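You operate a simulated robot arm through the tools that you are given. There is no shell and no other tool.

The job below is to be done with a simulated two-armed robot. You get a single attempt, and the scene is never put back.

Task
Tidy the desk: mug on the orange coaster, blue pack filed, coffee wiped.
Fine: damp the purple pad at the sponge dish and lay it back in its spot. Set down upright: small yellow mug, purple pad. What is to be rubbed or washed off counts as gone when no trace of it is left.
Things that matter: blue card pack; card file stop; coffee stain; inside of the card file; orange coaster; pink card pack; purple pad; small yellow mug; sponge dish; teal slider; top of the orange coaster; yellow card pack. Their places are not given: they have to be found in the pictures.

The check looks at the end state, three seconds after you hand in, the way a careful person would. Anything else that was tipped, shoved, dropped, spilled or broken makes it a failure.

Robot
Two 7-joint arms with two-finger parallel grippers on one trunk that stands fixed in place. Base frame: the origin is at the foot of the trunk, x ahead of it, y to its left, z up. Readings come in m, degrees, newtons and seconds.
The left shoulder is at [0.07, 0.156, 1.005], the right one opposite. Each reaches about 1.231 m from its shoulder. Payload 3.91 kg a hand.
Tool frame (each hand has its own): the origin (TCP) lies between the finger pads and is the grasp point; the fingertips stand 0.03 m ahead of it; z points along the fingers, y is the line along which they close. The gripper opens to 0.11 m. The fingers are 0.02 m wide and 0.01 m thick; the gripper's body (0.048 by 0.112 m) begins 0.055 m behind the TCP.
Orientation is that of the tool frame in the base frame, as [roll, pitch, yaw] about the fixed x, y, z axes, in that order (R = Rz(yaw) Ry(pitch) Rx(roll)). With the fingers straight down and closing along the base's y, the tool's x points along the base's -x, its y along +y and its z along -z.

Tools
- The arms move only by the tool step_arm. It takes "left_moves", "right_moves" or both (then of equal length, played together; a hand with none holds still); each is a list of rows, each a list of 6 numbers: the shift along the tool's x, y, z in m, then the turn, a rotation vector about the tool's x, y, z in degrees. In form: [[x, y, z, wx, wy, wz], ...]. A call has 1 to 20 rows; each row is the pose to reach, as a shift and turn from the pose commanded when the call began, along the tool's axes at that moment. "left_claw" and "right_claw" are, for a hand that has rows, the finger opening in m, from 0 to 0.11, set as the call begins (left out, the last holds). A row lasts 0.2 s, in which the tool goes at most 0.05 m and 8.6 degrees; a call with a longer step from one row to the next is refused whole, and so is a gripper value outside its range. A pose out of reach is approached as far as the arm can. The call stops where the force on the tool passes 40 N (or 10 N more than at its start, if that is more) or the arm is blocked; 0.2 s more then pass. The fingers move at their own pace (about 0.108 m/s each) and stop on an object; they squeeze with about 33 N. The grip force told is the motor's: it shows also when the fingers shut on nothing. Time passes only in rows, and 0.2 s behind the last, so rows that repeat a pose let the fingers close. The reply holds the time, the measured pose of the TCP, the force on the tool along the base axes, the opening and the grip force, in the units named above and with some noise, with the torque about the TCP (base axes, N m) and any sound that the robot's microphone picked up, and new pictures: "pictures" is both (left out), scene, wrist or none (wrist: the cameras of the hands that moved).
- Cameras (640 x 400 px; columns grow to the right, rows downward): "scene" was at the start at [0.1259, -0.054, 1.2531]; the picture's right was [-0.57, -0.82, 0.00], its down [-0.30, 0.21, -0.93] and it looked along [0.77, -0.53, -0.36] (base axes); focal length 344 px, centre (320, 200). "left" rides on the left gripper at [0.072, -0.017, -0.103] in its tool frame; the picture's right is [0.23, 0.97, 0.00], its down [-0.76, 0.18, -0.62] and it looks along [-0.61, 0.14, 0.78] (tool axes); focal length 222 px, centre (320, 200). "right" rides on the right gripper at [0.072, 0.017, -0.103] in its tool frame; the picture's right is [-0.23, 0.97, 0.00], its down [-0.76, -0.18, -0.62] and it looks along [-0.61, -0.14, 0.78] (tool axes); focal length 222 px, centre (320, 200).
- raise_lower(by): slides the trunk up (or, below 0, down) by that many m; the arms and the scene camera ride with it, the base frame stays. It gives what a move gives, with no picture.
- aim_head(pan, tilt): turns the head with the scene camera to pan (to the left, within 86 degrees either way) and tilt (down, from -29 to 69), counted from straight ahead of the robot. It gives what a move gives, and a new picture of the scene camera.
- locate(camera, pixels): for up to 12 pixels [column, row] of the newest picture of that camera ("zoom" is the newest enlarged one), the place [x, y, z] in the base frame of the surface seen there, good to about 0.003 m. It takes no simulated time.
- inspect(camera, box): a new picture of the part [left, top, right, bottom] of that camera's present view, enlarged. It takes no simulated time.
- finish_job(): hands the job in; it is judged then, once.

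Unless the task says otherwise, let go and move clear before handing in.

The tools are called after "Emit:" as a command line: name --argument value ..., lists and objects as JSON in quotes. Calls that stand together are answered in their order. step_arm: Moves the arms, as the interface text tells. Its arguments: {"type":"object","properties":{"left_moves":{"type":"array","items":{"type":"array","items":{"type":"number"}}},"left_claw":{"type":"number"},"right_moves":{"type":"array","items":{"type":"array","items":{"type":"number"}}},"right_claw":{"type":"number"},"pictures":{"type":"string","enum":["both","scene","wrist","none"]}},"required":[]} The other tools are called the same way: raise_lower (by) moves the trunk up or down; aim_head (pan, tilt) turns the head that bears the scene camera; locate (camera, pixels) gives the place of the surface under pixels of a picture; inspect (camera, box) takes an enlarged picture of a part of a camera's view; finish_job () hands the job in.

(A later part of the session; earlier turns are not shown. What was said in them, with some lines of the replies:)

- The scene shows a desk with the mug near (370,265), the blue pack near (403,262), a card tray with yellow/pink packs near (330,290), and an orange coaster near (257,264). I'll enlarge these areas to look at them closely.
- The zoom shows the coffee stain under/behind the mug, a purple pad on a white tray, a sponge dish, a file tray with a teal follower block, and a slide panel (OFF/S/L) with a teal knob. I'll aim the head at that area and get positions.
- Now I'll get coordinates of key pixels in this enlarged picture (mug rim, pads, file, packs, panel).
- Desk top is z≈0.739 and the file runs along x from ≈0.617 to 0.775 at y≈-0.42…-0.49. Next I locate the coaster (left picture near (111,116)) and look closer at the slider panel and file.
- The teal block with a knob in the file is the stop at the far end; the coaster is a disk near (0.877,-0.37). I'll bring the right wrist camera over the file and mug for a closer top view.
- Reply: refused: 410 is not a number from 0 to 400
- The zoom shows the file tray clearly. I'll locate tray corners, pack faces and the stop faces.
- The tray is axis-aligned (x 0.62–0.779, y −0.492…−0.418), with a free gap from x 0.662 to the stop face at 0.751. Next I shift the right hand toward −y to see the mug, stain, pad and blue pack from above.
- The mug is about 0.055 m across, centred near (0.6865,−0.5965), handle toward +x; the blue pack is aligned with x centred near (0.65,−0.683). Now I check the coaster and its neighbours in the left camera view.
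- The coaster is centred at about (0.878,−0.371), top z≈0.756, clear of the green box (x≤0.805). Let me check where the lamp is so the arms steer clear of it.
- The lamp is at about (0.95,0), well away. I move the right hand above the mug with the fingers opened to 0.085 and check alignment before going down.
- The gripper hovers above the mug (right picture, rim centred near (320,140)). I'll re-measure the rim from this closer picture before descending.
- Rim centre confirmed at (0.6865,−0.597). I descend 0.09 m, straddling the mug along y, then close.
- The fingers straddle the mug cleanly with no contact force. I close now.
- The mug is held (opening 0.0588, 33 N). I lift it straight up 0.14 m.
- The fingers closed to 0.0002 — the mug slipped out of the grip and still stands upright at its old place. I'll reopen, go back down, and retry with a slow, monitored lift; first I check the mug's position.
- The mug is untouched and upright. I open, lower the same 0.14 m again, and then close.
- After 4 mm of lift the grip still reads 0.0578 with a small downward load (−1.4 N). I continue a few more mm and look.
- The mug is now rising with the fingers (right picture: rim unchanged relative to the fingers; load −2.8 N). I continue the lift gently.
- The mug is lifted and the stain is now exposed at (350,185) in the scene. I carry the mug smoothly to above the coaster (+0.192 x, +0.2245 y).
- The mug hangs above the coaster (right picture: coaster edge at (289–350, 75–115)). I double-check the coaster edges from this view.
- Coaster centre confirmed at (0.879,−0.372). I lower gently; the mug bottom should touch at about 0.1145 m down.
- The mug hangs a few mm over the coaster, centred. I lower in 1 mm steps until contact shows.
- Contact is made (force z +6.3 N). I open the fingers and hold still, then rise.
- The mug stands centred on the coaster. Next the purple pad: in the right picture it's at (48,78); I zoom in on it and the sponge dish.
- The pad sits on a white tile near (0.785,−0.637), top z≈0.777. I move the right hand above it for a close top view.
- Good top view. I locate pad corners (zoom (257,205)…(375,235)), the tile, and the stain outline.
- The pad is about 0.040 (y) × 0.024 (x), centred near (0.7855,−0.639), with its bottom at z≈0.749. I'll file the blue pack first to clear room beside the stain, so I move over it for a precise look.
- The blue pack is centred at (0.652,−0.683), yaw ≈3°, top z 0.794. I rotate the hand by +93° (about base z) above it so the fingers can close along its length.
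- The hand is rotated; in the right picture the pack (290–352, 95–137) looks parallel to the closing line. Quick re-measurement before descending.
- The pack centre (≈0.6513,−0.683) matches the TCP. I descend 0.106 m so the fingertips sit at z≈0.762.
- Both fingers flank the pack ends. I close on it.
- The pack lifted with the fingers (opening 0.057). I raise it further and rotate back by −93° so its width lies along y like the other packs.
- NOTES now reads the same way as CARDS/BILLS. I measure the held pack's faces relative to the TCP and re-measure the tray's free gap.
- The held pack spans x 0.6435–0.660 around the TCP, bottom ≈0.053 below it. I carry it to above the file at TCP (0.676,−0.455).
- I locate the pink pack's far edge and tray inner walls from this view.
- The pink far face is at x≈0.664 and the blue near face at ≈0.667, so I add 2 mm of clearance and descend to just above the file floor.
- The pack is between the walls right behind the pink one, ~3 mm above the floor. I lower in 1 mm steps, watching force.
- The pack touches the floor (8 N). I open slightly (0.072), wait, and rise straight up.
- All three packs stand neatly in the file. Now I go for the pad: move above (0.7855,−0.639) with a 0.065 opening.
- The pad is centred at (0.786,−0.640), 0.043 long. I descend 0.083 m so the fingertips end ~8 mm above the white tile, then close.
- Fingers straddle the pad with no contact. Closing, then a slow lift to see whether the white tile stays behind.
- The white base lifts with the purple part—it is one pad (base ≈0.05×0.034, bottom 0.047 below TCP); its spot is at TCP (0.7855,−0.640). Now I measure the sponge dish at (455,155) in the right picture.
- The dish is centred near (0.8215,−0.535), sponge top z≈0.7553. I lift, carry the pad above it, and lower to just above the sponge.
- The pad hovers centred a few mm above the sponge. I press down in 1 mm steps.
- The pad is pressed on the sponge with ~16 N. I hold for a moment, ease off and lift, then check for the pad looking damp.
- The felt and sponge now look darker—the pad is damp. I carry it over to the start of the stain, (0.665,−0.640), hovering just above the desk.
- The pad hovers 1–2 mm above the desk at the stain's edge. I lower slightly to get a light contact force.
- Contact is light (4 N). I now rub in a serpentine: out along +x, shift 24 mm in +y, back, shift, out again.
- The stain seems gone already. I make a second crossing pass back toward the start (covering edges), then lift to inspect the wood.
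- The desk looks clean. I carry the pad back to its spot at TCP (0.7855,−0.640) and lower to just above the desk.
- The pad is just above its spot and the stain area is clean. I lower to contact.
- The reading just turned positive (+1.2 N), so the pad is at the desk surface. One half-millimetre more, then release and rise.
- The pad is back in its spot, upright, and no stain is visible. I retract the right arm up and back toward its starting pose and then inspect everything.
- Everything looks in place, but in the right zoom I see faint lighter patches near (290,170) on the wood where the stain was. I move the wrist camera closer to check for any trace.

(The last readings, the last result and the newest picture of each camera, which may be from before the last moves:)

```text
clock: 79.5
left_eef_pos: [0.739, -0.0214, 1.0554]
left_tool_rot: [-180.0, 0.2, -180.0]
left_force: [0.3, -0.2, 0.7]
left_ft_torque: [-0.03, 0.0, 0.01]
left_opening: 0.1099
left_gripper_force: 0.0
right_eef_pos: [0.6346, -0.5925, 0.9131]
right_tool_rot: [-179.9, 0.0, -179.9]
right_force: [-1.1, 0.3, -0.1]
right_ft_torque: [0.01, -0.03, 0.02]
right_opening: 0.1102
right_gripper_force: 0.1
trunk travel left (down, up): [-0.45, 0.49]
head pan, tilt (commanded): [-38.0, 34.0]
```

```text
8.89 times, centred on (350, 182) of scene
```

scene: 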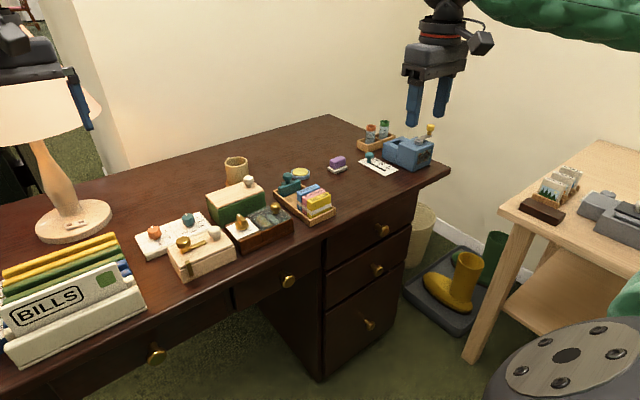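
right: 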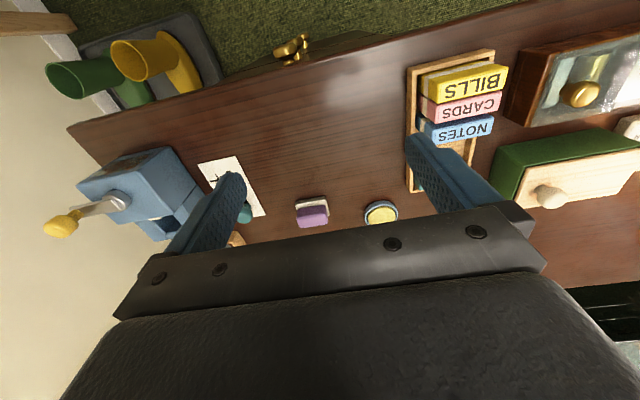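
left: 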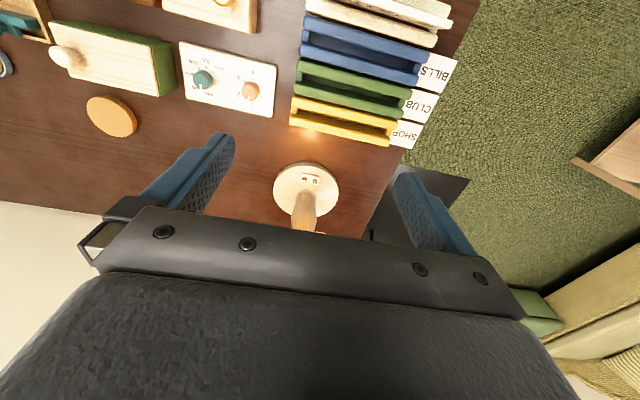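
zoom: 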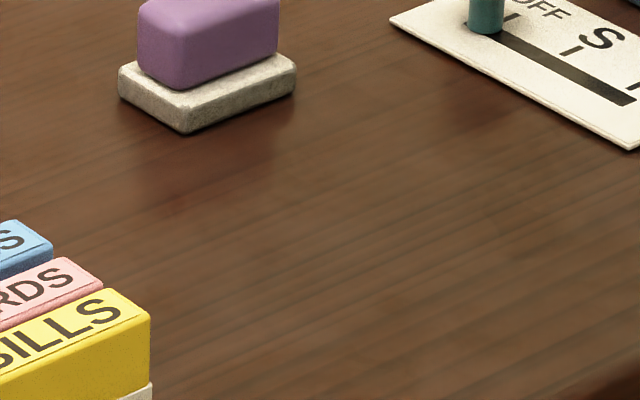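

The wood is uniformly clean (only lamp glare at (350,100)); mug, packs, pad and everything else are as intended. I retract the right arm back to its starting area.

Emit:
step_arm --right_moves '[[0.0, 0.005, -0.04, 0, 0, 0], [0.035, 0.01, -0.07, 0, 0, 0], [0.07, 0.015, -0.095, 0, 0, 0], [0.105, 0.02, -0.11, 0, 0, 0], [0.14, 0.025, -0.12, 0, 0, 0], [0.165, 0.025, -0.12, 0, 0, 0], [0.165, 0.025, -0.12, 0, 0, 0]]' --pictures "scene"

Emit:
inspect --camera "scene" --box '[200, 110, 460, 270]'

Emit:
inspect --camera "left" --box '[0, 0, 240, 150]'

```text
clock: 81.2
left_eef_pos: [0.7396, -0.0229, 1.0542]
left_tool_rot: [180.0, -0.2, -179.9]
left_force: [1.2, 0.4, 0.4]
left_ft_torque: [0.04, 0.02, 0.01]
left_opening: 0.1104
left_gripper_force: 0.1
right_eef_pos: [0.4739, -0.57, 1.0324]
right_tool_rot: [180.0, -0.1, 179.9]
right_force: [-0.3, -0.6, 0.4]
right_ft_torque: [-0.04, 0.01, 0.01]
right_opening: 0.11
right_gripper_force: 0.0
trunk travel left (down, up): [-0.45, 0.49]
head pan, tilt (commanded): [-38.0, 34.0]
```

scene: 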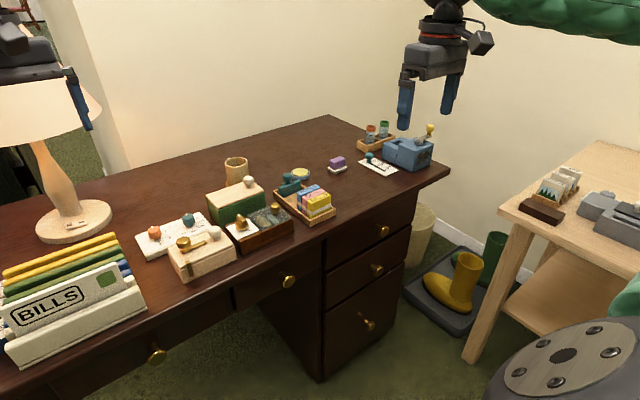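

```text
2.46 times, centred on (330, 190) of scene
```

zoom: 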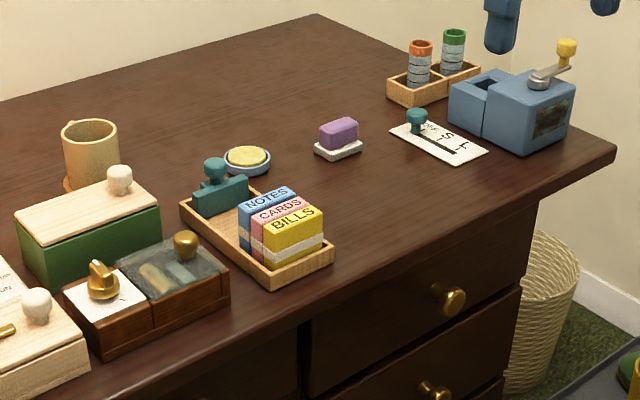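

```text
2.67 times, centred on (120, 75) of left
```

zoom: 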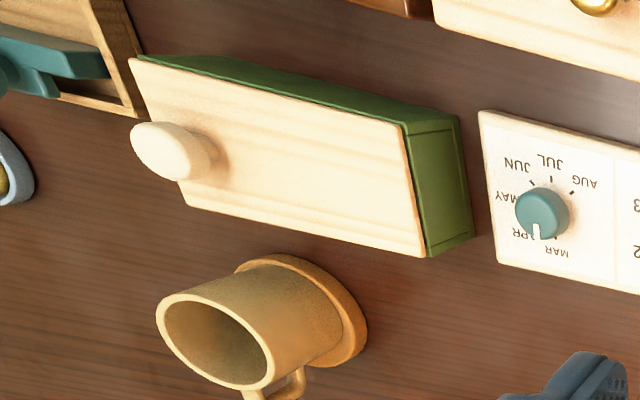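

The pictures show the mug upright on the orange coaster and NOTES standing in the file behind CARDS and BILLS. The coffee is gone, the damp pad is back in its spot, and both hands are empty and clear. I never moved the file stop or the slider, and they look as they did at the start, so I'm handing in the job.

Emit:
finish_job

```text
The job is handed in.
```

I've handed in the tidy-desk job. In the final pictures everything looked in place; I haven't seen the check's verdict.

- **Mug:** it stands upright and centred on the orange coaster. My first grip slipped as I lifted, but the mug stayed standing in place and the second, slower lift held.
- **Blue pack:** it stands in the card file just behind the pink pack, with its label facing the same way as the other two.
- **Coffee:** I damped the purple pad on the sponge and rubbed the whole stain area twice. Close-up views showed no trace left.
- **Purple pad:** it is back in its original spot, upright.

I left the card file stop and the teal slider where they were. There was already room for the blue pack, and nothing in the task asked for them to be moved. If "filed" was meant to include sliding the stop up against the packs, that part is not done.
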